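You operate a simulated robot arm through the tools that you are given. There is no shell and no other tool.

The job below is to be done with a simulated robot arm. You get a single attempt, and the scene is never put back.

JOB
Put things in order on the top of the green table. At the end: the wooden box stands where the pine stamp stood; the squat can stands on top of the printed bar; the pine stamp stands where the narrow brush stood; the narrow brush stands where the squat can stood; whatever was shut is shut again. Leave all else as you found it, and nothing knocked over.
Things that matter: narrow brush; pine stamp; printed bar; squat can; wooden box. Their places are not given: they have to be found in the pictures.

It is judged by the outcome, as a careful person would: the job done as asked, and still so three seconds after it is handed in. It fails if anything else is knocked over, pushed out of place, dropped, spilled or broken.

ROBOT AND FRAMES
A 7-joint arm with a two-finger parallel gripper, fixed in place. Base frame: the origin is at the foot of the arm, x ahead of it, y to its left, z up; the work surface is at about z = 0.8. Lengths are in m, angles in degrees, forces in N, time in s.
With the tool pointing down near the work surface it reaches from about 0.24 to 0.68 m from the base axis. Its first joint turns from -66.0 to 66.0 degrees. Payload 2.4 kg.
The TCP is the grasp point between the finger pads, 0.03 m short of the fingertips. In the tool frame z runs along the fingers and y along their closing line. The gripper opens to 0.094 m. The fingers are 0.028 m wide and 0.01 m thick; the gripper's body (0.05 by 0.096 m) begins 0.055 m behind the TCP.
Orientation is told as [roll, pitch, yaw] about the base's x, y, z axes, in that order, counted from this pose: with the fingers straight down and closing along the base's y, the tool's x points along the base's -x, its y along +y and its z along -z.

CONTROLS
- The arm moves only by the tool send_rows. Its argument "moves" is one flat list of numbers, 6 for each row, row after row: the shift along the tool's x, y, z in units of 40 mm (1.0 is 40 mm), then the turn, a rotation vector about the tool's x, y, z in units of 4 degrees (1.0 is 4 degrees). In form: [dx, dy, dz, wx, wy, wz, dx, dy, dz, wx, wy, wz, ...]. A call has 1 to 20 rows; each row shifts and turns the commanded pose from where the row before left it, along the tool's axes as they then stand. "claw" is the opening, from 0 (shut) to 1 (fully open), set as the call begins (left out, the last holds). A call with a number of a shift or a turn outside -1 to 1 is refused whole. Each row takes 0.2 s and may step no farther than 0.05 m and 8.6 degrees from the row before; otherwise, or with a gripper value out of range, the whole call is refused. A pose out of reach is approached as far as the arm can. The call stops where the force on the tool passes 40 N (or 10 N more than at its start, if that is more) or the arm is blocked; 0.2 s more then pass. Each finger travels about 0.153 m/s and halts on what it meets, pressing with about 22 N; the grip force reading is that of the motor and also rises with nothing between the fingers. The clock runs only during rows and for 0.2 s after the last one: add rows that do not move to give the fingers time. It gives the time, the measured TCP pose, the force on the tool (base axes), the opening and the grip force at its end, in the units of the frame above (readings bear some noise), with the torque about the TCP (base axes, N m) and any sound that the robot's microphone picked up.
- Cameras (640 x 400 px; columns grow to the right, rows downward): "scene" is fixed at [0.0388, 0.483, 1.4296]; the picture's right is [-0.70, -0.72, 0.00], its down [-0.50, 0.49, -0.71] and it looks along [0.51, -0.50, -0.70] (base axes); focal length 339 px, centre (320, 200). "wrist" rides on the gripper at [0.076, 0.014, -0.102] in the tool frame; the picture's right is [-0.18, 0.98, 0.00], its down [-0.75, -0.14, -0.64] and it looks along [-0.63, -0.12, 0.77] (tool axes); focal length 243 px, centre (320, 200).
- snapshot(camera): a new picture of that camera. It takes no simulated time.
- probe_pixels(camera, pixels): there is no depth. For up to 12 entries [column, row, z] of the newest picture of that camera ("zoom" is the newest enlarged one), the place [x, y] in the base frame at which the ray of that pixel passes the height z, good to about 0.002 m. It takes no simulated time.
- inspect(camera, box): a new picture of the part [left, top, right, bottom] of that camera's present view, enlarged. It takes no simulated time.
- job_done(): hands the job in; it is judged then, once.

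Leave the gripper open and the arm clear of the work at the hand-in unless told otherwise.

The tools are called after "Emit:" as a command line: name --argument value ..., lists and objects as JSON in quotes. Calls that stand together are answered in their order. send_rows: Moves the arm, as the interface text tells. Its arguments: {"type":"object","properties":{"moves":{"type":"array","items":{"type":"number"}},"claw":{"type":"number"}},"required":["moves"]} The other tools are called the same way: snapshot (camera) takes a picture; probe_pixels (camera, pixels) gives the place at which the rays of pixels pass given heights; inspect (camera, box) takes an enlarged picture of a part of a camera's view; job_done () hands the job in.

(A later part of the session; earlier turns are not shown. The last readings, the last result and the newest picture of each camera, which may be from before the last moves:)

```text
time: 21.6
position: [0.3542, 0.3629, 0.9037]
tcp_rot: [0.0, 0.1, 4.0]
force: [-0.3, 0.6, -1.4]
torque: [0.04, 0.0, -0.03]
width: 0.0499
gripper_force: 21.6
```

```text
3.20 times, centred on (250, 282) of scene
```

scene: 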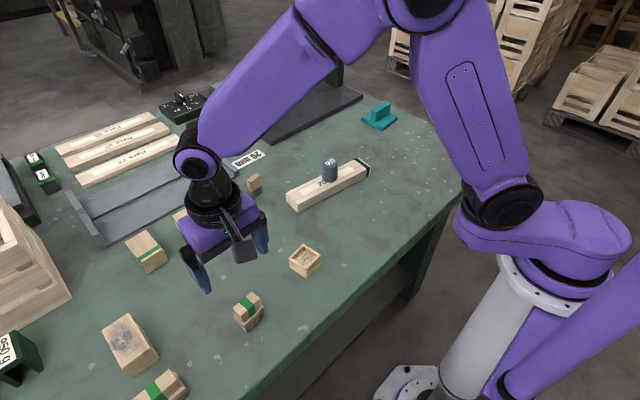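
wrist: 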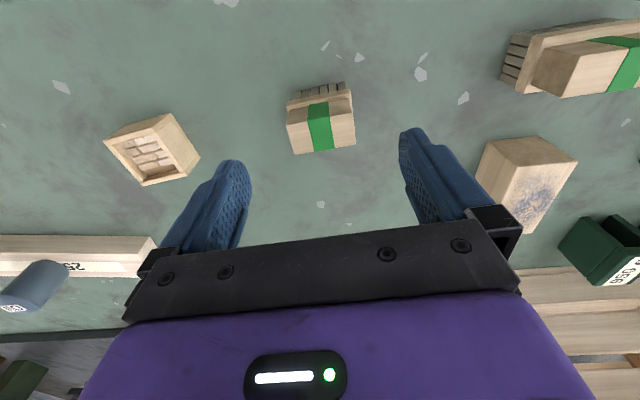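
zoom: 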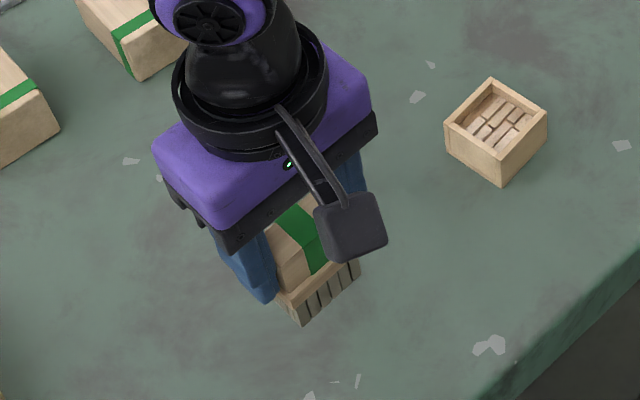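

The brush is held level. Lifting to z about 0.98 and carrying it across to above the can's old place (0.330,-0.2563).

Emit:
send_rows --moves '[0, 0, -0.7, 0, 0, 0, 0, 0, -0.8, 0, 0, 0, 0, 0, -0.5, 0, 0, 0, 0.0525, -0.482, 0, 0, 0, 0, 0.105, -0.964, 0, 0, 0, 0, 0.105, -0.964, 0, 0, 0, 0, 0.105, -0.964, 0, 0, 0, 0, 0.105, -0.964, 0, 0, 0, 0, 0.105, -0.964, 0, 0, 0, 0, 0.105, -0.964, 0, 0, 0, 0, 0.105, -0.964, 0, 0, 0, 0, 0.105, -0.964, 0, 0, 0, 0, 0.105, -0.964, 0, 0, 0, 0, 0.105, -0.964, 0, 0, 0, 0, 0.105, -0.964, 0, 0, 0, 0, 0.105, -0.964, 0, 0, 0, 0, 0.105, -0.964, 0, 0, 0, 0, 0.105, -0.964, 0, 0, 0, 0, 0.105, -0.964, 0, 0, 0, 0, 0.0525, -0.482, 0, 0, 0, 0]' --claw 0

Emit:
snapshot --camera "wrist"

Emit:
snapshot --camera "scene"

```text
time: 25.8
position: [0.3296, -0.2577, 0.9846]
tcp_rot: [0.0, -0.1, 4.1]
force: [-0.5, 0.3, -0.8]
torque: [-0.03, 0.01, 0.01]
width: 0.0497
gripper_force: 22.3
```

```text
taken
```

wrist: 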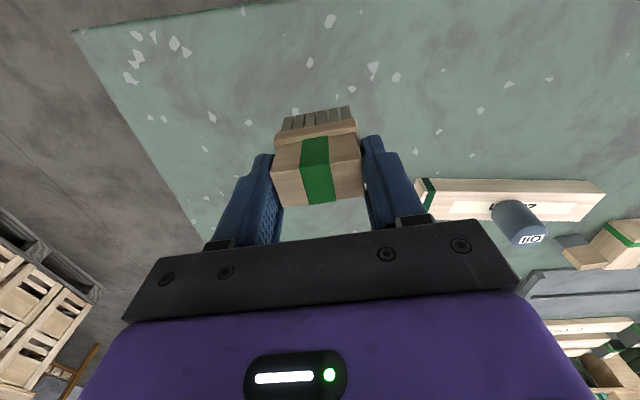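

```text
taken
```

scene: 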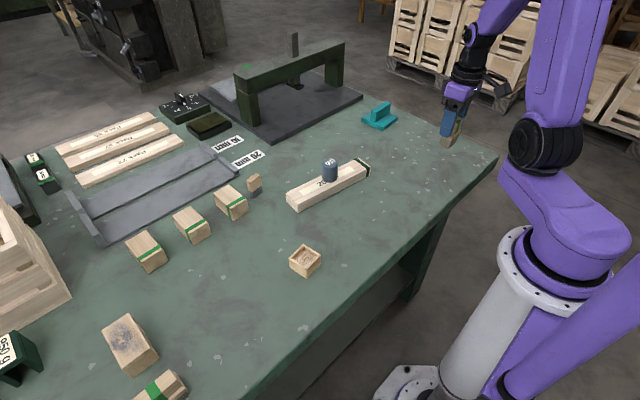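

Checking that the brush in the gripper hasn't tilted: enlarging both views.

Emit:
inspect --camera "scene" --box '[410, 70, 510, 170]'

Emit:
inspect --camera "wrist" --box '[220, 60, 440, 220]'

```text
4.00 times, centred on (460, 120) of scene
```

zoom: 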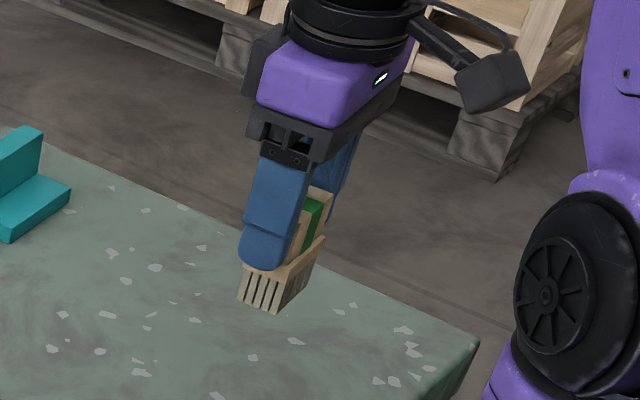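

```text
2.50 times, centred on (330, 140) of wrist
```

zoom: 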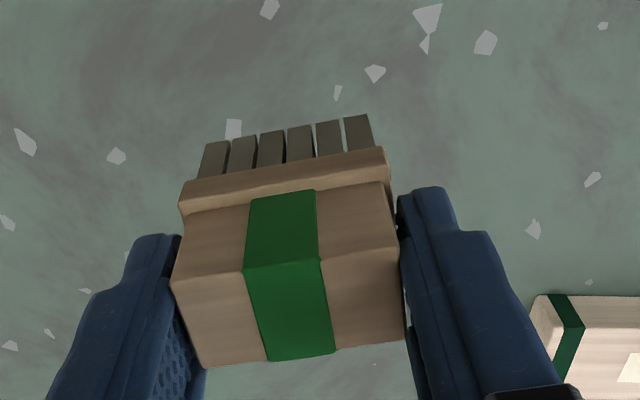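

The brush is unchanged in the grip. Lowering to a few mm above the table.

Emit:
send_rows --moves '[0, 0.02, 0.7, 0, 0, 0, 0, 0, 0.8, 0, 0, 0, 0, 0, 0.8, 0, 0, 0, 0, 0, 0.5, 0, 0, 0, 0, 0, 0.1, 0, 0, 0, 0, 0, 0, 0, 0, 0]' --claw 0

Emit:
inspect --camera "scene" --box '[390, 110, 490, 210]'

```text
time: 27.2
position: [0.3328, -0.257, 0.8679]
tcp_rot: [0.1, -0.1, 4.1]
force: [0.4, -0.2, -1.1]
torque: [0.0, 0.0, 0.02]
width: 0.0497
gripper_force: 22.1
```

```text
4.00 times, centred on (440, 160) of scene
```

zoom: 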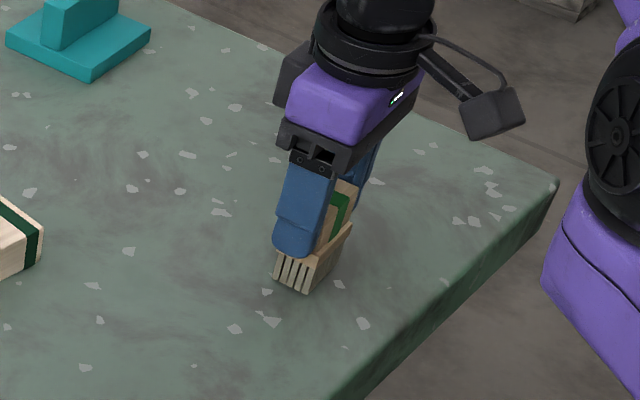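

Emit:
send_rows --moves '[0, 0, 0.05, 0, 0, 0, 0, 0, 0.025, 0, 0, 0, 0, 0, 0, 0, 0, 0]' --claw 0

```text
time: 28.0
position: [0.3313, -0.2564, 0.8648]
tcp_rot: [0.0, -0.1, 4.0]
force: [-0.2, -0.1, -1.2]
torque: [0.01, -0.01, -0.01]
width: 0.0496
gripper_force: 21.7
```

No contact yet at z=0.865. Continuing in 1 mm steps.

Emit:
send_rows --moves '[0, 0, 0.025, 0, 0, 0, 0, 0, 0.0125, 0, 0, 0, 0, 0, 0, 0, 0, 0]' --claw 0

```text
time: 28.8
position: [0.3301, -0.2573, 0.8634]
tcp_rot: [0.0, 0.0, 3.9]
force: [-1.3, 1.2, 9.3]
torque: [0.09, 0.06, 0.05]
width: 0.0496
gripper_force: 21.7
```

Light contact (9 N). Releasing with a moderate opening.

Emit:
send_rows --moves '[0, 0, 0, 0, 0, 0, 0, 0, 0, 0, 0, 0, 0, 0, 0, 0, 0, 0]' --claw 0.9

Emit:
inspect --camera "wrist" --box '[220, 60, 440, 220]'

Emit:
inspect --camera "scene" --box '[390, 110, 490, 210]'

```text
time: 29.6
position: [0.3313, -0.2569, 0.8636]
tcp_rot: [0.0, 0.0, 4.0]
force: [-0.7, -0.2, -0.7]
torque: [0.01, 0.01, -0.03]
width: 0.0845
gripper_force: 0.1
```

```text
2.50 times, centred on (330, 140) of wrist
```

zoom: 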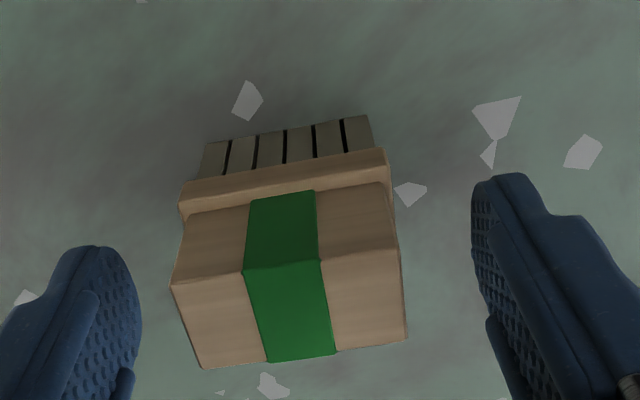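

```text
4.00 times, centred on (440, 160) of scene
```

zoom: 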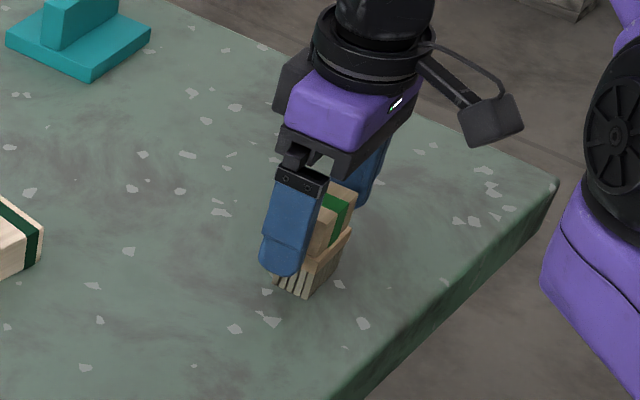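

The brush stands. Lifting straight up 0.13 m and verifying its position.

Emit:
send_rows --moves '[0, 0, -0.3, 0, 0, 0, 0, 0, -0.7, 0, 0, 0, 0, 0, -0.9, 0, 0, 0, 0, 0, -0.9, 0, 0, 0, 0, 0, -0.6, 0, 0, 0, 0, 0, 0, 0, 0, 0]' --claw 0.9

Emit:
inspect --camera "wrist" --box '[280, 55, 360, 125]'

Emit:
snapshot --camera "scene"

```text
time: 31.0
position: [0.3302, -0.2562, 1.0001]
tcp_rot: [0.1, 0.0, 4.0]
force: [0.3, -0.6, -0.5]
torque: [0.03, 0.03, 0.02]
width: 0.0848
gripper_force: 0.0
```

```text
5.71 times, centred on (320, 90) of wrist
```

zoom: 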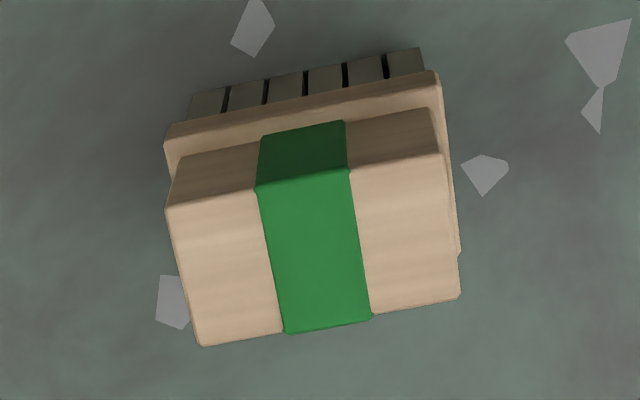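

```text
taken
```

scene: 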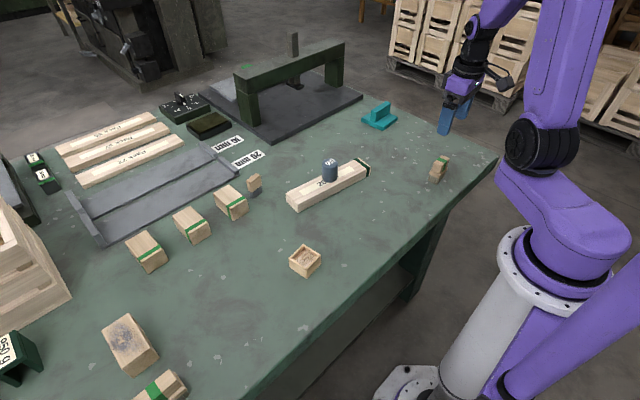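

Emit:
probe_pixels --camera "zoom" --pixels '[[166, 210, 0.855], [443, 152, 0.855], [460, 298, 0.855], [202, 347, 0.855]]'

```text
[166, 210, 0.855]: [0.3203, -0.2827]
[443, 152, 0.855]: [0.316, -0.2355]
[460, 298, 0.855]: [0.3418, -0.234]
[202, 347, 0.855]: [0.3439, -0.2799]
```

The brush sits at (0.330,-0.258), within 2 mm of the can's old spot. Now moving at z=1.0 to above the stamp (0.632,0.143); the can on the bar is at 0.88, well below the fingers.

Emit:
send_rows --moves '[-0.3, 0.34, 0, 0, 0, 0, -0.588, 0.675, 0, 0, 0, 0, -0.588, 0.675, 0, 0, 0, 0, -0.588, 0.675, 0, 0, 0, 0, -0.588, 0.675, 0, 0, 0, 0, -0.588, 0.675, 0, 0, 0, 0, -0.588, 0.675, 0, 0, 0, 0, -0.588, 0.675, 0, 0, 0, 0, -0.588, 0.675, 0, 0, 0, 0, -0.588, 0.675, 0, 0, 0, 0, -0.588, 0.675, 0, 0, 0, 0, -0.588, 0.675, 0, 0, 0, 0, -0.588, 0.675, 0, 0, 0, 0, -0.588, 0.675, 0, 0, 0, 0, -0.288, 0.335, 0, 0, 0, 0, 0, 0, 0, 0, 0, 0]' --claw 0.6

Emit:
snapshot --camera "wrist"

Emit:
inspect --camera "wrist" --box '[270, 50, 430, 150]'

Emit:
snapshot --camera "scene"

```text
time: 34.4
position: [0.6336, 0.1433, 0.9994]
tcp_rot: [0.0, -0.1, 3.9]
force: [-0.2, -0.3, -0.7]
torque: [-0.01, -0.02, -0.01]
width: 0.0562
gripper_force: 0.0
```

```text
taken
```

wrist: 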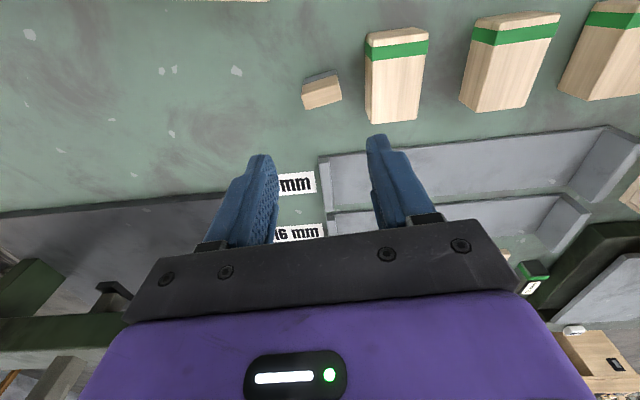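

```text
4.00 times, centred on (350, 100) of wrist
```

zoom: 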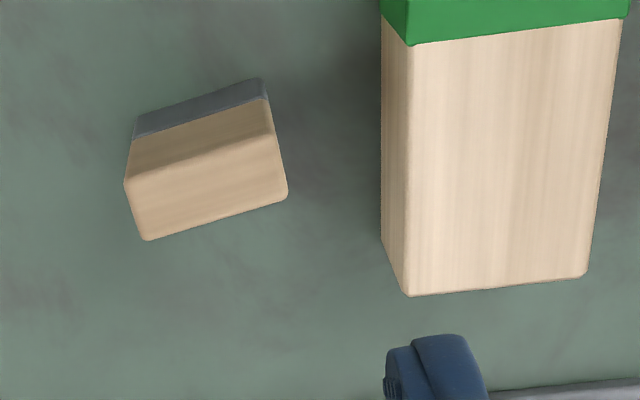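

```text
taken
```

scene: 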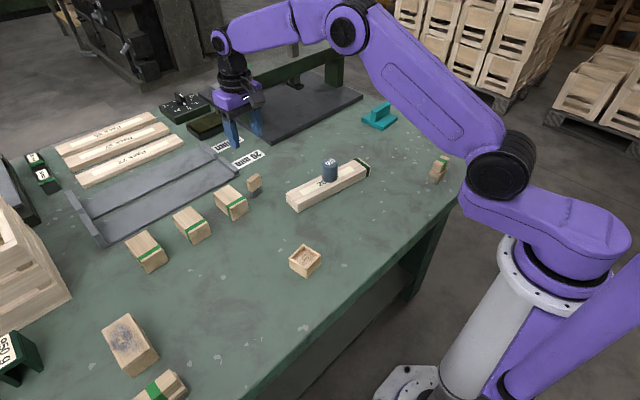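

Measuring the stamp's top face and foot and the neighbouring block from the wrist zoom.

Emit:
probe_pixels --camera "zoom" --pixels '[[125, 182, 0.855], [274, 135, 0.855], [288, 197, 0.855], [146, 240, 0.855], [134, 138, 0.8], [136, 118, 0.8], [262, 78, 0.8], [384, 240, 0.8], [407, 297, 0.84], [587, 275, 0.84], [407, 42, 0.84]]'

Emit:
inspect --camera "scene" --box '[220, 150, 300, 220]'

Emit:
probe_pixels --camera "zoom" --pixels '[[270, 188, 0.855], [242, 172, 0.855], [298, 131, 0.855], [324, 145, 0.855], [278, 281, 0.8], [336, 238, 0.8], [258, 264, 0.8], [260, 350, 0.8], [160, 400, 0.8], [245, 285, 0.84], [143, 197, 0.84], [51, 247, 0.84]]'

```text
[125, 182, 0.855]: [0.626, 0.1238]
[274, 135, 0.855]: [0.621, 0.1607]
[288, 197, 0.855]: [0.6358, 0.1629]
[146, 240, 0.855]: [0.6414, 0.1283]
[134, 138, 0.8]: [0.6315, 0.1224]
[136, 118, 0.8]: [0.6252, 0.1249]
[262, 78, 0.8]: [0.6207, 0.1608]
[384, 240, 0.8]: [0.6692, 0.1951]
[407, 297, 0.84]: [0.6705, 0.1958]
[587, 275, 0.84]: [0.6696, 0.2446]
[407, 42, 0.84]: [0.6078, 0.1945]
```

```text
5.71 times, centred on (260, 185) of scene
```

zoom: 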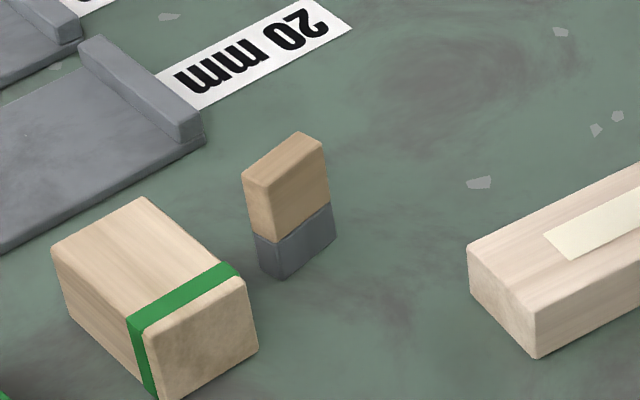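

```text
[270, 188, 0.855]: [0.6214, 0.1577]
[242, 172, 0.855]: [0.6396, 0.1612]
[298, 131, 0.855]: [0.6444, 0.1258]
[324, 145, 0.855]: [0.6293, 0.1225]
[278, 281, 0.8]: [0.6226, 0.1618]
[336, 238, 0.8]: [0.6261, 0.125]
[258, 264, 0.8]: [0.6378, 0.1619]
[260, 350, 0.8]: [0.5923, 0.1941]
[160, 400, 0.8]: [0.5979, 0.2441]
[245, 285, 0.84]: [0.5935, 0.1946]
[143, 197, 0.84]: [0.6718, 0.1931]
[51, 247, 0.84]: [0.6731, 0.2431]
```

Stamp: 0.037 x 0.0155, centre (0.632,0.143), turned about +6.5°; neighbouring block's side is at y about 0.1945, leaving a 3 cm gap for the left finger. With the opening limited to 0.056 m I turn 2.6° more and lower to z=0.91.

Emit:
send_rows --moves '[0, 0, 0, 0, 0, -0.65, 0, 0, 0.7, 0, 0, 0, 0, 0, 0.8, 0, 0, 0, 0, 0, 0.7, 0, 0, 0, 0, 0, 0, 0, 0, 0]' --claw 0.6

Emit:
snapshot --camera "wrist"

Emit:
inspect --camera "wrist" --box '[240, 70, 400, 170]'

Emit:
inspect --camera "scene" --box '[200, 130, 300, 220]'

```text
time: 35.6
position: [0.6319, 0.1432, 0.9114]
tcp_rot: [0.0, 0.0, 6.6]
force: [0.1, 1.2, 0.1]
torque: [-0.01, 0.03, 0.02]
width: 0.0565
gripper_force: 0.1
```

```text
taken
```

wrist: 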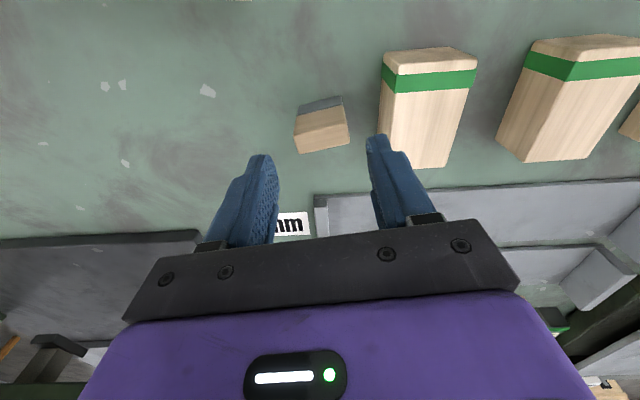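

```text
4.00 times, centred on (320, 120) of wrist
```

zoom: 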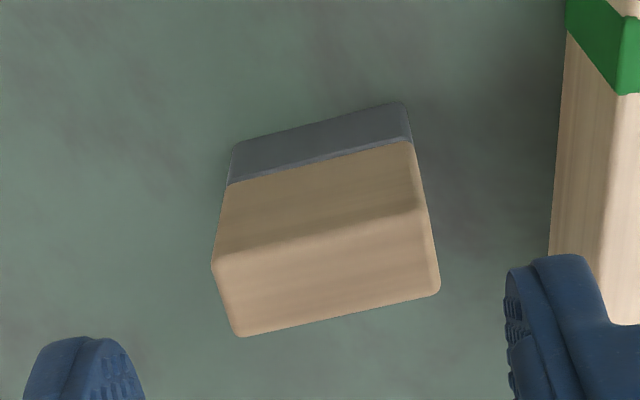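

```text
4.44 times, centred on (250, 175) of scene
```

zoom: 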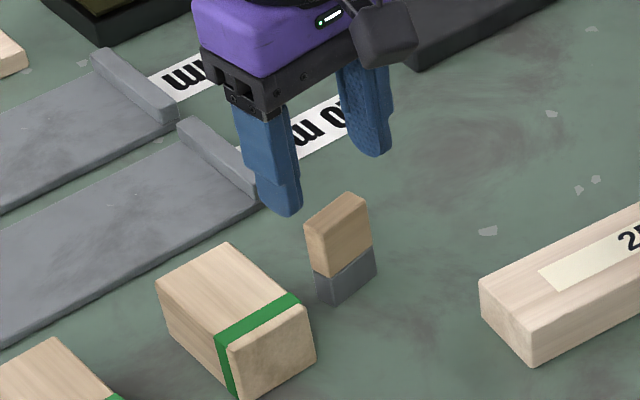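

Emit:
probe_pixels --camera "wrist" --pixels '[[293, 136.5, 0.855], [346.3, 123, 0.855], [350, 143, 0.855], [299.5, 154.3, 0.855], [298, 106, 0.8], [341, 95.5, 0.8]]'

```text
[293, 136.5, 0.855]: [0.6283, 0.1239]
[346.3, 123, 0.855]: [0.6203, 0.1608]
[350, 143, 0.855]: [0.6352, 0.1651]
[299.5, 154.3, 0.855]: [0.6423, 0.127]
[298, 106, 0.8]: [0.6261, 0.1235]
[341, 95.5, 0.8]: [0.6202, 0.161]
```

Finer estimate: centre (0.6317,0.1437), turned about 10°. I add 3.2° of turn, nudge 0.5 mm, and lower to z=0.84 (fingertips 1 cm above the table).

Emit:
send_rows --moves '[0, 0, 0, 0, 0, -0.8, 0, 0.015, 0.4, 0, 0, 0, 0, 0, 0.4, 0, 0, 0, 0, 0, 0, 0, 0, 0]' --claw 0.57

Emit:
inspect --camera "wrist" --box '[240, 70, 400, 170]'

Emit:
inspect --camera "scene" --box '[200, 130, 300, 220]'

```text
time: 36.6
position: [0.633, 0.1446, 0.881]
tcp_rot: [0.0, 0.0, 9.8]
force: [0.4, -0.5, 0.1]
torque: [-0.02, -0.02, 0.04]
width: 0.0536
gripper_force: 0.1
```

```text
4.00 times, centred on (320, 120) of wrist
```

zoom: 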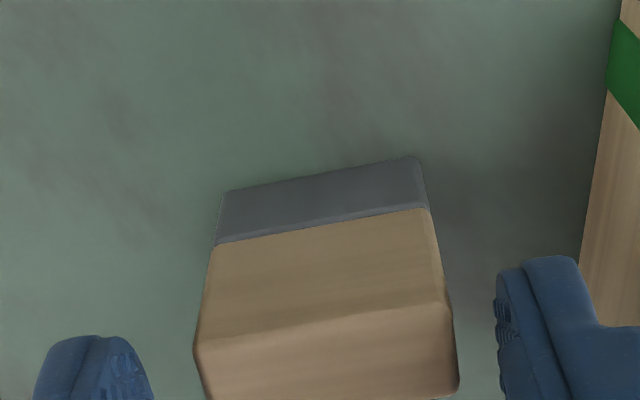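

```text
4.44 times, centred on (250, 175) of scene
```

zoom: 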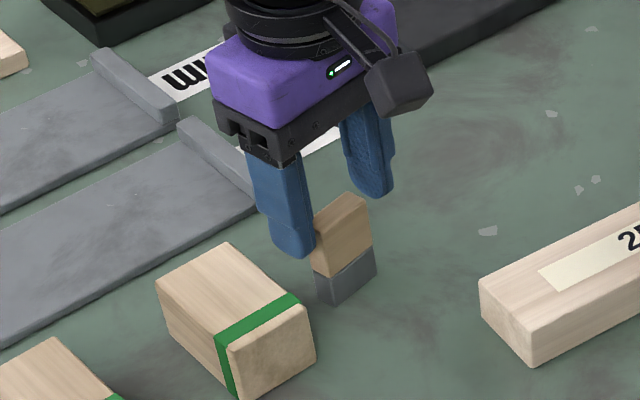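

Aligned and centred between the fingers. Lowering the last 4 cm.

Emit:
send_rows --moves '[0, 0, 0.35, 0, 0, 0, 0, 0, 0.35, 0, 0, 0, 0, 0, 0.3, 0, 0, 0, 0, 0, 0, 0, 0, 0]' --claw 0.57

Emit:
inspect --camera "scene" --box '[200, 130, 300, 220]'

Emit:
inspect --camera "wrist" --box '[220, 90, 440, 230]'

```text
time: 37.6
position: [0.6313, 0.144, 0.8388]
tcp_rot: [0.0, 0.1, 9.8]
force: [0.7, -0.3, 0.3]
torque: [0.01, 0.0, 0.0]
width: 0.0536
gripper_force: 0.0
```

```text
4.44 times, centred on (250, 175) of scene
```

zoom: 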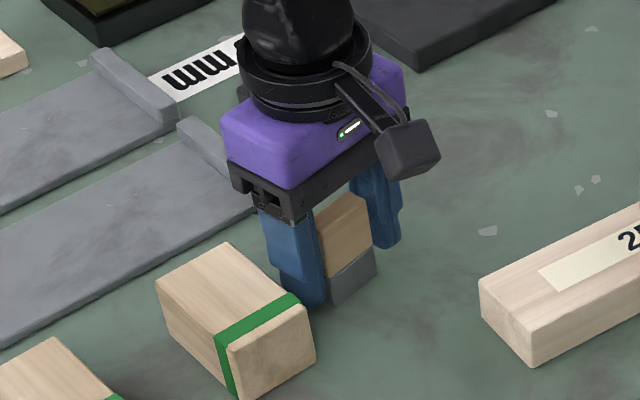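

```text
2.86 times, centred on (330, 160) of wrist
```

zoom: 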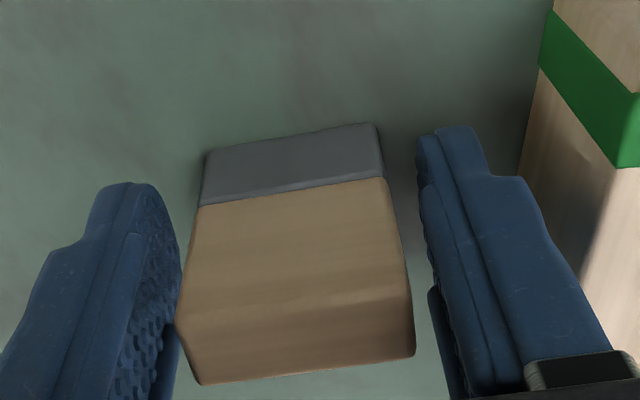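

The fingers straddle the stamp with clear space from the block. Closing on the stamp.

Emit:
send_rows --moves '[0, 0, 0, 0, 0, 0, 0, 0, 0, 0, 0, 0, 0, 0, 0, 0, 0, 0]' --claw 0

Emit:
inspect --camera "wrist" --box '[220, 90, 440, 230]'

```text
time: 38.4
position: [0.6318, 0.1445, 0.8395]
tcp_rot: [0.1, 0.0, 9.7]
force: [-0.5, 0.6, 0.4]
torque: [0.0, 0.02, 0.03]
width: 0.0401
gripper_force: 22.2
```

```text
2.86 times, centred on (330, 160) of wrist
```

zoom: 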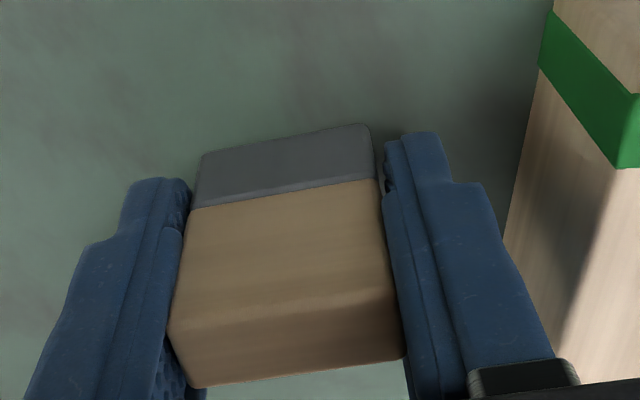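

Gripped (0.040). Lifting straight up slowly.

Emit:
send_rows --moves '[0, 0, -0.3, 0, 0, 0, 0, 0, -0.7, 0, 0, 0, 0, 0, -0.9, 0, 0, 0, 0, 0, -0.9, 0, 0, 0, 0, 0, -0.7, 0, 0, 0, 0, 0, 0, 0, 0, 0]' --claw 0

Emit:
snapshot --camera "wrist"

Emit:
snapshot --camera "scene"

```text
time: 39.8
position: [0.6339, 0.1428, 0.979]
tcp_rot: [-0.1, 0.0, 9.8]
force: [0.0, -0.5, 0.5]
torque: [0.0, -0.02, -0.03]
width: 0.0398
gripper_force: 22.3
```

```text
taken
```

wrist: 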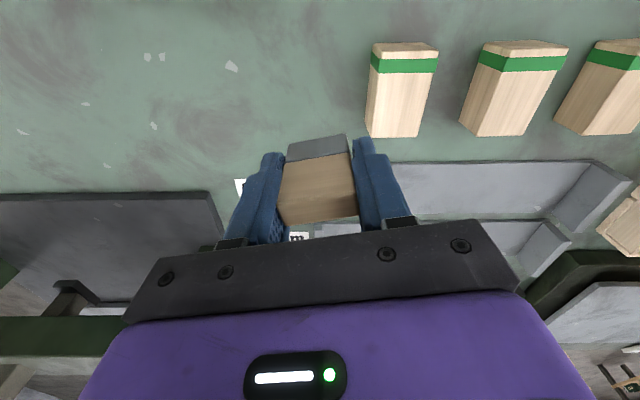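

```text
taken
```

scene: 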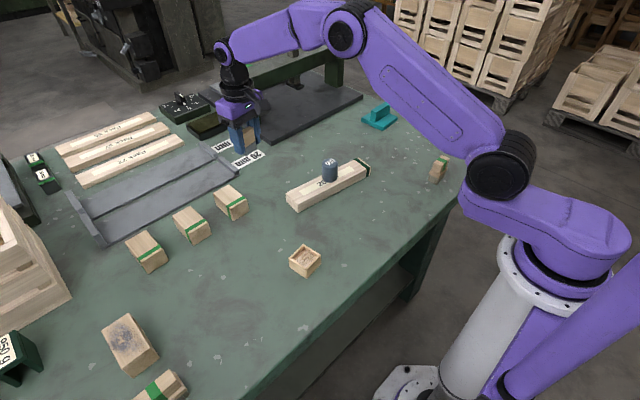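

The stamp is held upright. Carrying it at z=0.98 to above the brush's old place (0.354,0.3635).

Emit:
send_rows --moves '[0.3, 0.33, 0, 0, 0, 0, 0.5915, 0.6583, 0, 0, 0, 0, 0.5915, 0.6583, 0, 0, 0, 0, 0.5915, 0.6583, 0, 0, 0, 0, 0.5915, 0.6583, 0, 0, 0, 0, 0.5915, 0.6583, 0, 0, 0, 0, 0.5915, 0.6583, 0, 0, 0, 0, 0.5915, 0.6583, 0, 0, 0, 0, 0.5915, 0.6583, 0, 0, 0, 0, 0.5915, 0.6583, 0, 0, 0, 0, 0.2915, 0.3283, 0, 0, 0, 0, 0, 0, 0, 0, 0, 0]' --claw 0

Emit:
snapshot --camera "wrist"

Emit:
inspect --camera "scene" --box '[170, 200, 310, 340]'

```text
time: 42.4
position: [0.3531, 0.3625, 0.9799]
tcp_rot: [0.1, 0.0, 9.8]
force: [0.8, 0.1, 0.1]
torque: [0.02, -0.01, 0.01]
width: 0.0389
gripper_force: 21.9
```

```text
taken
```

wrist: 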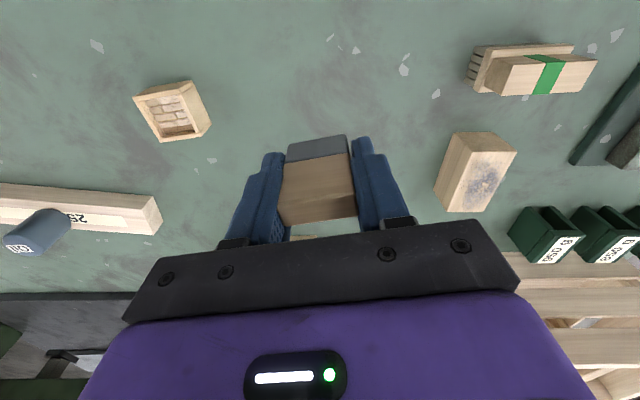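

```text
2.86 times, centred on (240, 270) of scene
```

zoom: 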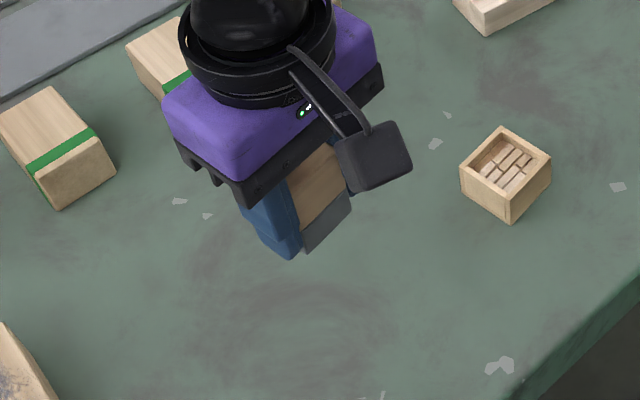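

Lowering the stamp to a few mm above the table.

Emit:
send_rows --moves '[-0.015, 0.02, 0.7, 0, 0, 0, 0, 0, 0.9, 0, 0, 0, 0, 0, 0.9, 0, 0, 0, 0, 0, 0.6, 0, 0, 0, 0, 0, 0.25, 0, 0, 0, 0, 0, 0, 0, 0, 0]' --claw 0

Emit:
inspect --camera "wrist" --box '[220, 90, 440, 230]'

Emit:
inspect --camera "scene" --box '[190, 240, 310, 345]'

```text
time: 43.8
position: [0.3555, 0.3639, 0.8462]
tcp_rot: [0.0, 0.1, 9.8]
force: [0.0, -0.4, -0.7]
torque: [0.02, -0.01, 0.0]
width: 0.0388
gripper_force: 22.2
```

```text
2.86 times, centred on (330, 160) of wrist
```

zoom: 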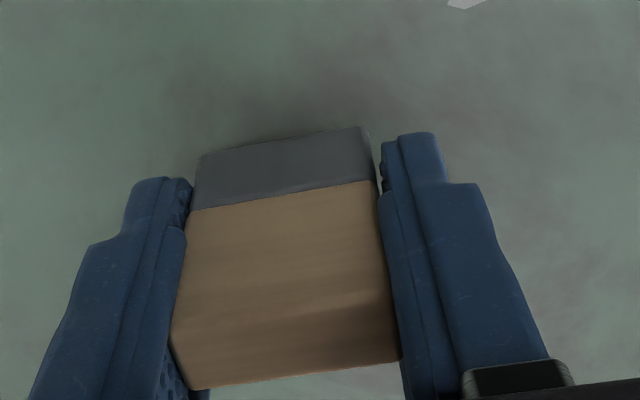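

```text
3.81 times, centred on (250, 292) of scene
```

zoom: 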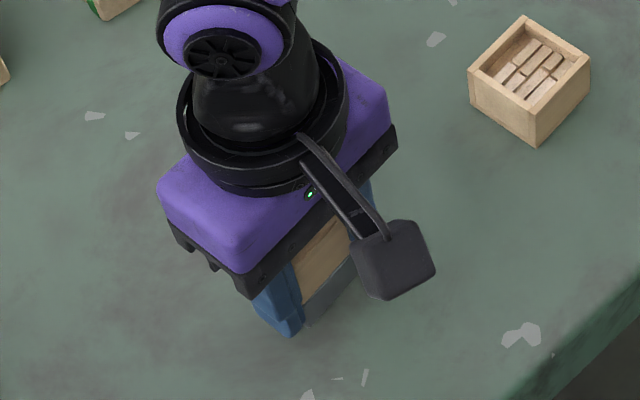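

Emit:
send_rows --moves '[0, 0, 0.08, 0, 0, 0, 0, 0, 0.04, 0, 0, 0, 0, 0, 0, 0, 0, 0]' --claw 0

```text
time: 44.6
position: [0.3554, 0.3627, 0.8417]
tcp_rot: [0.0, 0.0, 9.8]
force: [-0.1, -0.3, -0.1]
torque: [-0.04, -0.04, 0.02]
width: 0.0388
gripper_force: 22.0
```

No contact yet at z=0.842. Another 1.5 mm in small steps.

Emit:
send_rows --moves '[0, 0, 0.025, 0, 0, 0, 0, 0, 0.0125, 0, 0, 0, 0, 0, 0, 0, 0, 0]' --claw 0

```text
time: 45.4
position: [0.3554, 0.3638, 0.8394]
tcp_rot: [0.0, 0.0, 9.7]
force: [-0.2, -2.6, 8.3]
torque: [-0.28, -0.03, -0.04]
width: 0.0389
gripper_force: 22.5
```

Contact felt at the -y end (8 N, torque -0.28). I press another half millimetre to seat it flat.

Emit:
send_rows --moves '[0, 0, 0.0125, 0, 0, 0, 0, 0, 0, 0, 0, 0]' --claw 0

```text
time: 46.0
position: [0.356, 0.3647, 0.8394]
tcp_rot: [0.1, -0.2, 9.7]
force: [-1.5, -4.0, 21.0]
torque: [-0.52, 0.03, 0.0]
width: 0.039
gripper_force: 21.8
```

Seated with 21 N mostly on one end; the difference is well under a millimetre along the long direction, so it is safe. I ease back slightly and open.

Emit:
send_rows --moves '[0, 0, -0.015, 0, 0, 0, 0, 0, 0, 0, 0, 0]' --claw 0

Emit:
send_rows --moves '[0, 0, 0, 0, 0, 0, 0, 0, 0, 0, 0, 0, 0, 0, 0, 0, 0, 0]' --claw 0.9

Emit:
inspect --camera "wrist" --box '[220, 90, 440, 230]'

Emit:
inspect --camera "scene" --box '[190, 240, 310, 345]'

```text
time: 46.6
position: [0.3547, 0.3644, 0.8397]
tcp_rot: [0.1, -0.1, 9.8]
force: [0.9, 0.2, 15.1]
torque: [-0.29, -0.09, 0.01]
width: 0.0387
gripper_force: 21.7
```

```text
time: 47.4
position: [0.3555, 0.3644, 0.8397]
tcp_rot: [0.0, 0.0, 9.8]
force: [0.4, 0.2, 0.3]
torque: [0.01, 0.0, 0.0]
width: 0.0848
gripper_force: 0.0
```

```text
2.86 times, centred on (330, 160) of wrist
```

zoom: 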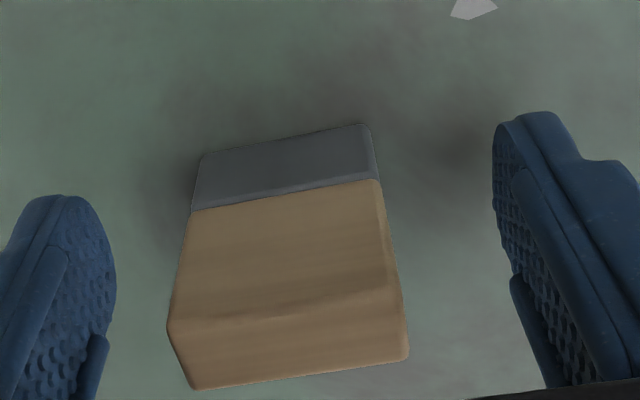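

```text
3.81 times, centred on (250, 292) of scene
```

zoom: 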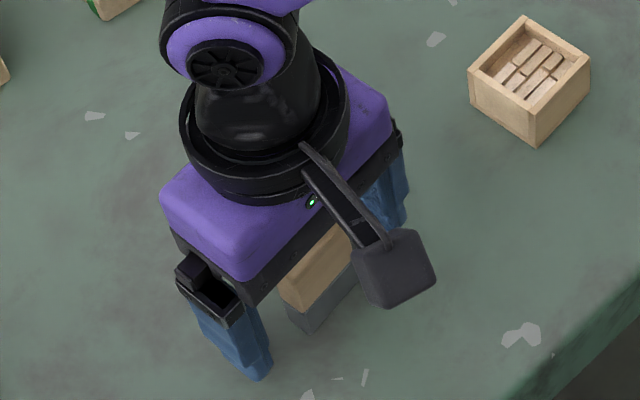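

The stamp stands released. Lifting straight up to z about 0.98 and checking it.

Emit:
send_rows --moves '[0, 0, -0.3, 0, 0, 0, 0, 0, -0.7, 0, 0, 0, 0, 0, -0.9, 0, 0, 0, 0, 0, -0.9, 0, 0, 0, 0, 0, -0.7, 0, 0, 0, 0, 0, 0, 0, 0, 0]' --claw 0.9

Emit:
inspect --camera "wrist" --box '[280, 55, 360, 125]'

Emit:
snapshot --camera "scene"

```text
time: 48.8
position: [0.3557, 0.3645, 0.9795]
tcp_rot: [0.0, 0.0, 9.8]
force: [0.2, 0.1, -0.1]
torque: [0.0, 0.02, 0.01]
width: 0.0848
gripper_force: 0.1
```

```text
5.71 times, centred on (320, 90) of wrist
```

zoom: 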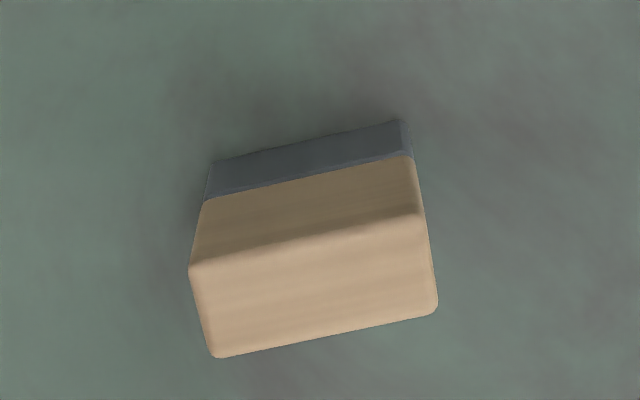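

```text
taken
```

scene: 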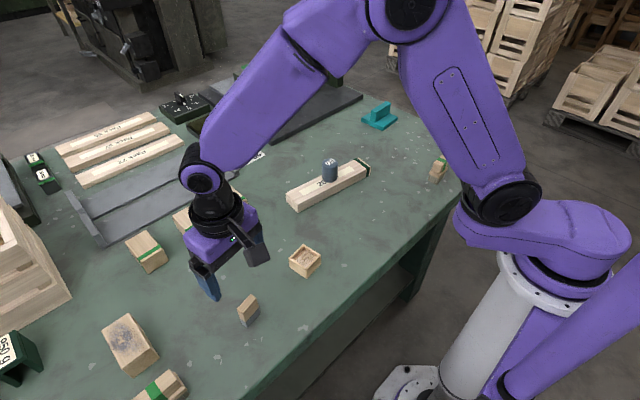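

Emit:
probe_pixels --camera "zoom" --pixels '[[190, 267, 0.855], [423, 215, 0.855], [438, 308, 0.855], [212, 357, 0.855], [211, 164, 0.8], [403, 122, 0.8]]'

```text
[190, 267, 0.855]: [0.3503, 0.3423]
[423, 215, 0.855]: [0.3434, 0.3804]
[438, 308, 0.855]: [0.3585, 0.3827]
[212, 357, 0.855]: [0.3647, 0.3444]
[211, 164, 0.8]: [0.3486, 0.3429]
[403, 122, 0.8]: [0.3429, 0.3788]
```

The stamp stands at (0.354,0.3625), on the brush's old spot. Now moving to above the wooden box (0.371,0.205) with the gripper open.

Emit:
send_rows --moves '[0.03, -0.4, 0, 0, 0, 0, 0.0563, -0.796, 0, 0, 0, 0.2, 0.0563, -0.796, 0, 0, 0, 0.2, 0.0563, -0.796, 0, 0, 0, 0, 0.0563, -0.796, 0, 0, 0, 0, 0.026, -0.396, 0, 0, 0, 0, 0, 0, 0, 0, 0, 0]' --claw 1

Emit:
inspect --camera "wrist" --box '[270, 40, 370, 120]'

Emit:
snapshot --camera "wrist"

Emit:
snapshot --camera "scene"

```text
time: 50.4
position: [0.3679, 0.2051, 0.9792]
tcp_rot: [0.0, 0.0, 8.1]
force: [0.6, 0.6, -0.3]
torque: [-0.01, -0.03, 0.02]
width: 0.0942
gripper_force: 0.0
```

```text
5.00 times, centred on (320, 80) of wrist
```

zoom: 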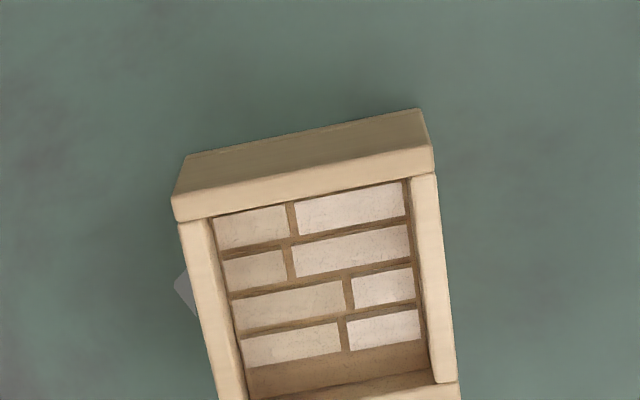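

```text
taken
```

wrist: 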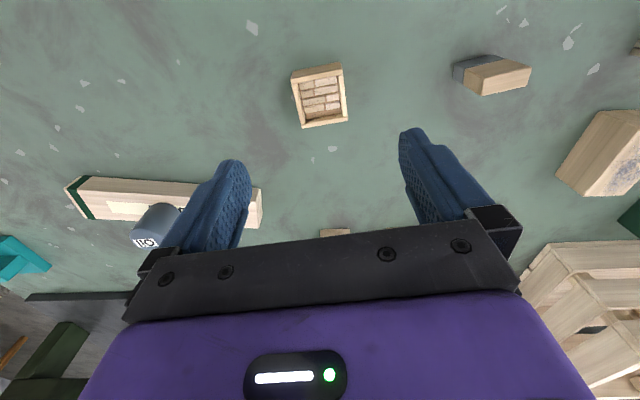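

```text
taken
```

scene: 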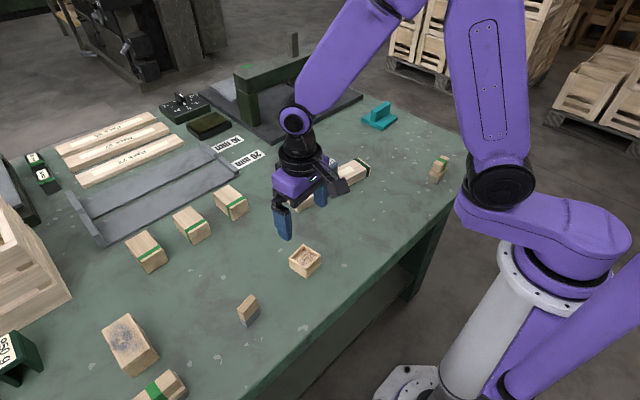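

Emit:
inspect --camera "wrist" --box '[270, 55, 370, 135]'

```text
5.00 times, centred on (320, 95) of wrist
```

zoom: 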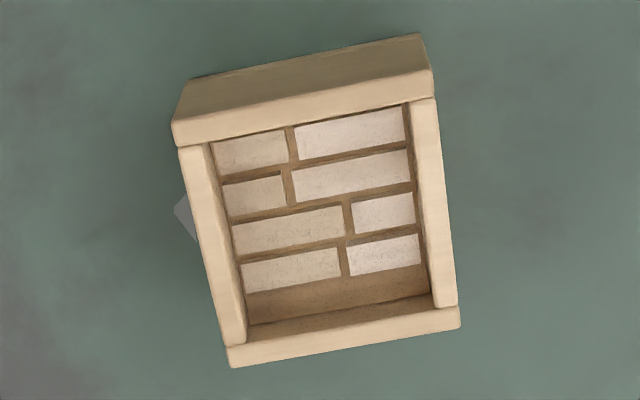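

Emit:
probe_pixels --camera "zoom" --pixels '[[172, 122, 0.834], [433, 70, 0.834], [460, 327, 0.834], [232, 367, 0.834], [188, 82, 0.8], [420, 34, 0.8]]'

Emit:
inspect --camera "scene" --box '[270, 225, 340, 295]'

Emit:
probe_pixels --camera "zoom" --pixels '[[318, 256, 0.834], [226, 192, 0.834], [312, 108, 0.834], [411, 170, 0.834], [330, 308, 0.8], [231, 242, 0.8], [409, 222, 0.8]]'

```text
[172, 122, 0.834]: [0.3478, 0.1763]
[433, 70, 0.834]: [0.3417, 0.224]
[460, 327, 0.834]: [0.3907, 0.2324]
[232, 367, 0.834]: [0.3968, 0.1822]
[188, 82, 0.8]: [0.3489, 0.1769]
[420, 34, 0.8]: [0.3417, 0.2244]
```

```text
5.71 times, centred on (305, 260) of scene
```

zoom: 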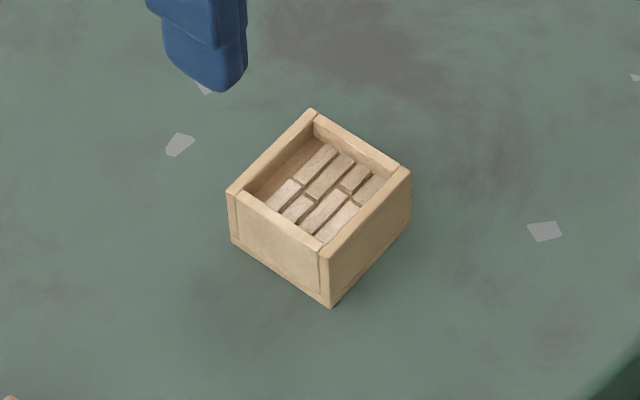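

```text
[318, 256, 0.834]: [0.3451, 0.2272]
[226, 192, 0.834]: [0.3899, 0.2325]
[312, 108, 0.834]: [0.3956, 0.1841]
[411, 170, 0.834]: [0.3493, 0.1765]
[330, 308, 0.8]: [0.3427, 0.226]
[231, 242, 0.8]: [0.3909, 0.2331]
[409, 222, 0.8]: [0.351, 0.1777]
```

Box centre about (0.3698,0.2045), turned about 8°, matching the gripper. Lowering to z=0.89 and checking.

Emit:
send_rows --moves '[0, 0, 0.7, 0, 0, 0, 0, 0, 0.8, 0, 0, 0, 0, 0, 0.7, 0, 0, 0, 0, 0, 0, 0, 0, 0]' --claw 1

Emit:
inspect --camera "wrist" --box '[220, 60, 440, 200]'

```text
time: 51.4
position: [0.3676, 0.2057, 0.8915]
tcp_rot: [0.1, 0.0, 8.1]
force: [0.5, -0.1, -0.4]
torque: [0.03, 0.03, 0.01]
width: 0.094
gripper_force: 0.0
```

```text
2.86 times, centred on (330, 130) of wrist
```

zoom: 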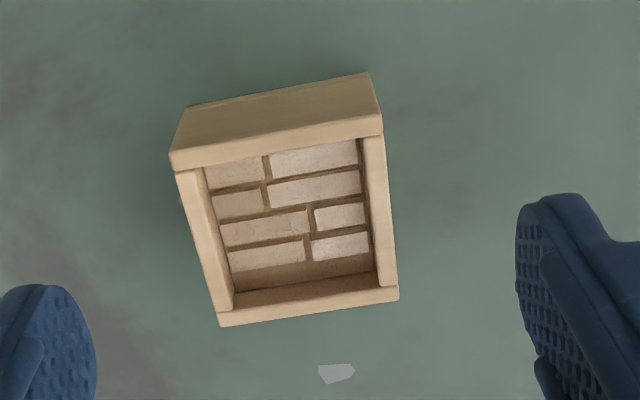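

Emit:
probe_pixels --camera "zoom" --pixels '[[170, 155, 0.834], [383, 118, 0.834], [398, 298, 0.834], [221, 325, 0.834], [186, 106, 0.8], [368, 72, 0.8]]'

```text
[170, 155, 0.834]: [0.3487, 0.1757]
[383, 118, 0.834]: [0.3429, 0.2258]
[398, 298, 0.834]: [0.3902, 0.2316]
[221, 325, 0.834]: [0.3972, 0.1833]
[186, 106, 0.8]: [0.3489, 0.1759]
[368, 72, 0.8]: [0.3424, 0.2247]
```

Box centre confirmed (0.3698,0.2042). Nudging 2 mm and lowering to z=0.838.

Emit:
send_rows --moves '[-0.046, -0.034, 0.4, 0, 0, 0, 0, 0, 0.5, 0, 0, 0, 0, 0, 0.44, 0, 0, 0, 0, 0, 0, 0, 0, 0]' --claw 1

Emit:
inspect --camera "wrist" --box '[220, 90, 440, 230]'

```text
time: 52.4
position: [0.3698, 0.2029, 0.8381]
tcp_rot: [0.0, 0.0, 8.2]
force: [0.5, 0.2, -1.0]
torque: [-0.01, -0.01, -0.03]
width: 0.0939
gripper_force: 0.1
```

```text
2.86 times, centred on (330, 160) of wrist
```

zoom: 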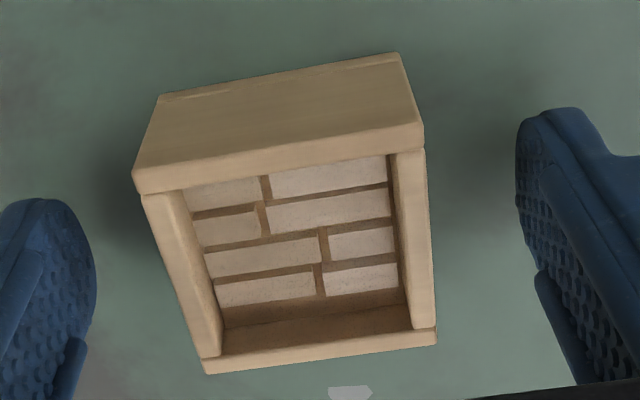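

Fingers straddle the box. Closing.

Emit:
send_rows --moves '[0, 0, 0, 0, 0, 0, 0, 0, 0, 0, 0, 0, 0, 0, 0, 0, 0, 0, 0, 0, 0, 0, 0, 0]' --claw 0

Emit:
inspect --camera "wrist" --box '[220, 90, 440, 230]'

```text
time: 53.6
position: [0.3705, 0.2036, 0.8385]
tcp_rot: [0.0, -0.2, 8.3]
force: [-2.7, -1.0, 10.1]
torque: [-0.07, 0.07, -0.05]
width: 0.0495
gripper_force: 21.9
stopped in row 4: the force on the tool passed its limit at 41 N (the readings are from after the stop); the commanded pose is now the measured one
```

```text
2.86 times, centred on (330, 160) of wrist
```

zoom: 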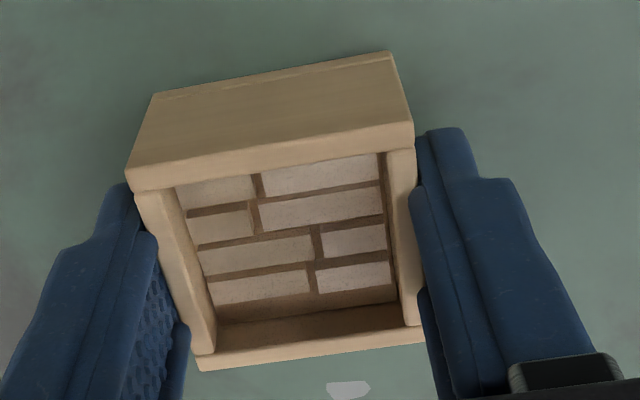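

Gripped at 0.0495, but a momentary force of 41 N was registered, upward on the tool. I look from the scene camera before lifting, and read the force with a rest row.

Emit:
send_rows --moves '[0, 0, 0, 0, 0, 0, 0, 0, 0, 0, 0, 0]' --claw 0

Emit:
inspect --camera "scene" --box '[250, 195, 370, 305]'

```text
time: 54.2
position: [0.3705, 0.2036, 0.8386]
tcp_rot: [0.0, -0.2, 8.2]
force: [-3.2, -2.5, 17.3]
torque: [-0.1, 0.13, 0.01]
width: 0.0496
gripper_force: 21.9
```

```text
3.64 times, centred on (310, 250) of scene
```

zoom: 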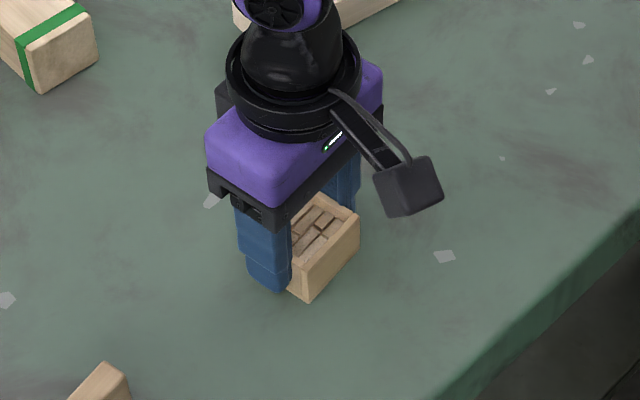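

The box looks level. I lift 4 mm gently and read again.

Emit:
send_rows --moves '[0, 0, -0.05, 0, 0, 0, 0, 0, -0.05, 0, 0, 0, 0, 0, 0, 0, 0, 0]' --claw 0

Emit:
inspect --camera "wrist" --box '[220, 90, 440, 230]'

```text
time: 55.0
position: [0.3706, 0.2042, 0.8417]
tcp_rot: [0.1, -0.3, 8.1]
force: [0.1, -0.3, -0.5]
torque: [0.02, -0.01, 0.01]
width: 0.0493
gripper_force: 22.2
```

```text
2.86 times, centred on (330, 160) of wrist
```

zoom: 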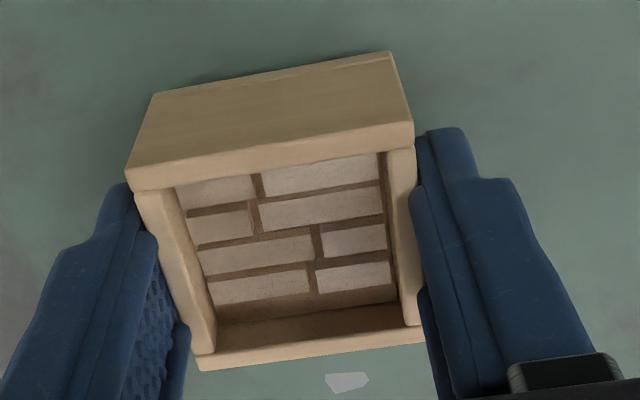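

Force gone and the box is off the table, level. Lifting on to z about 0.96.

Emit:
send_rows --moves '[0, 0, -0.3, 0, 0.05, 0, 0, 0, -0.6, 0, 0, 0, 0, 0, -0.8, 0, 0, 0, 0, 0, -0.8, 0, 0, 0, 0, 0, -0.4, 0, 0, 0, 0, 0, 0, 0, 0, 0]' --claw 0

Emit:
snapshot --camera "wrist"

```text
time: 56.4
position: [0.3703, 0.2035, 0.9585]
tcp_rot: [0.0, -0.1, 8.2]
force: [-0.7, 0.0, -1.0]
torque: [0.03, 0.03, 0.0]
width: 0.0498
gripper_force: 22.2
```

```text
taken
```

wrist: 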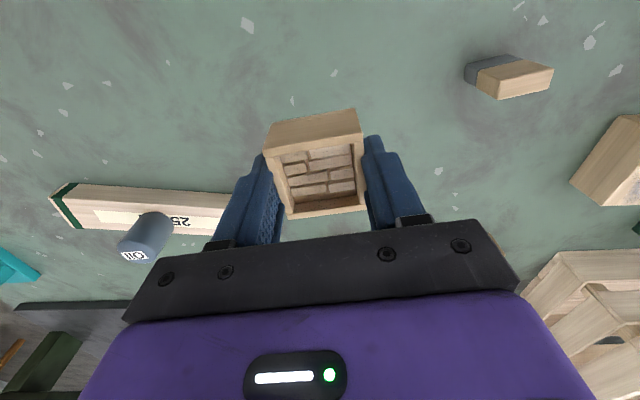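

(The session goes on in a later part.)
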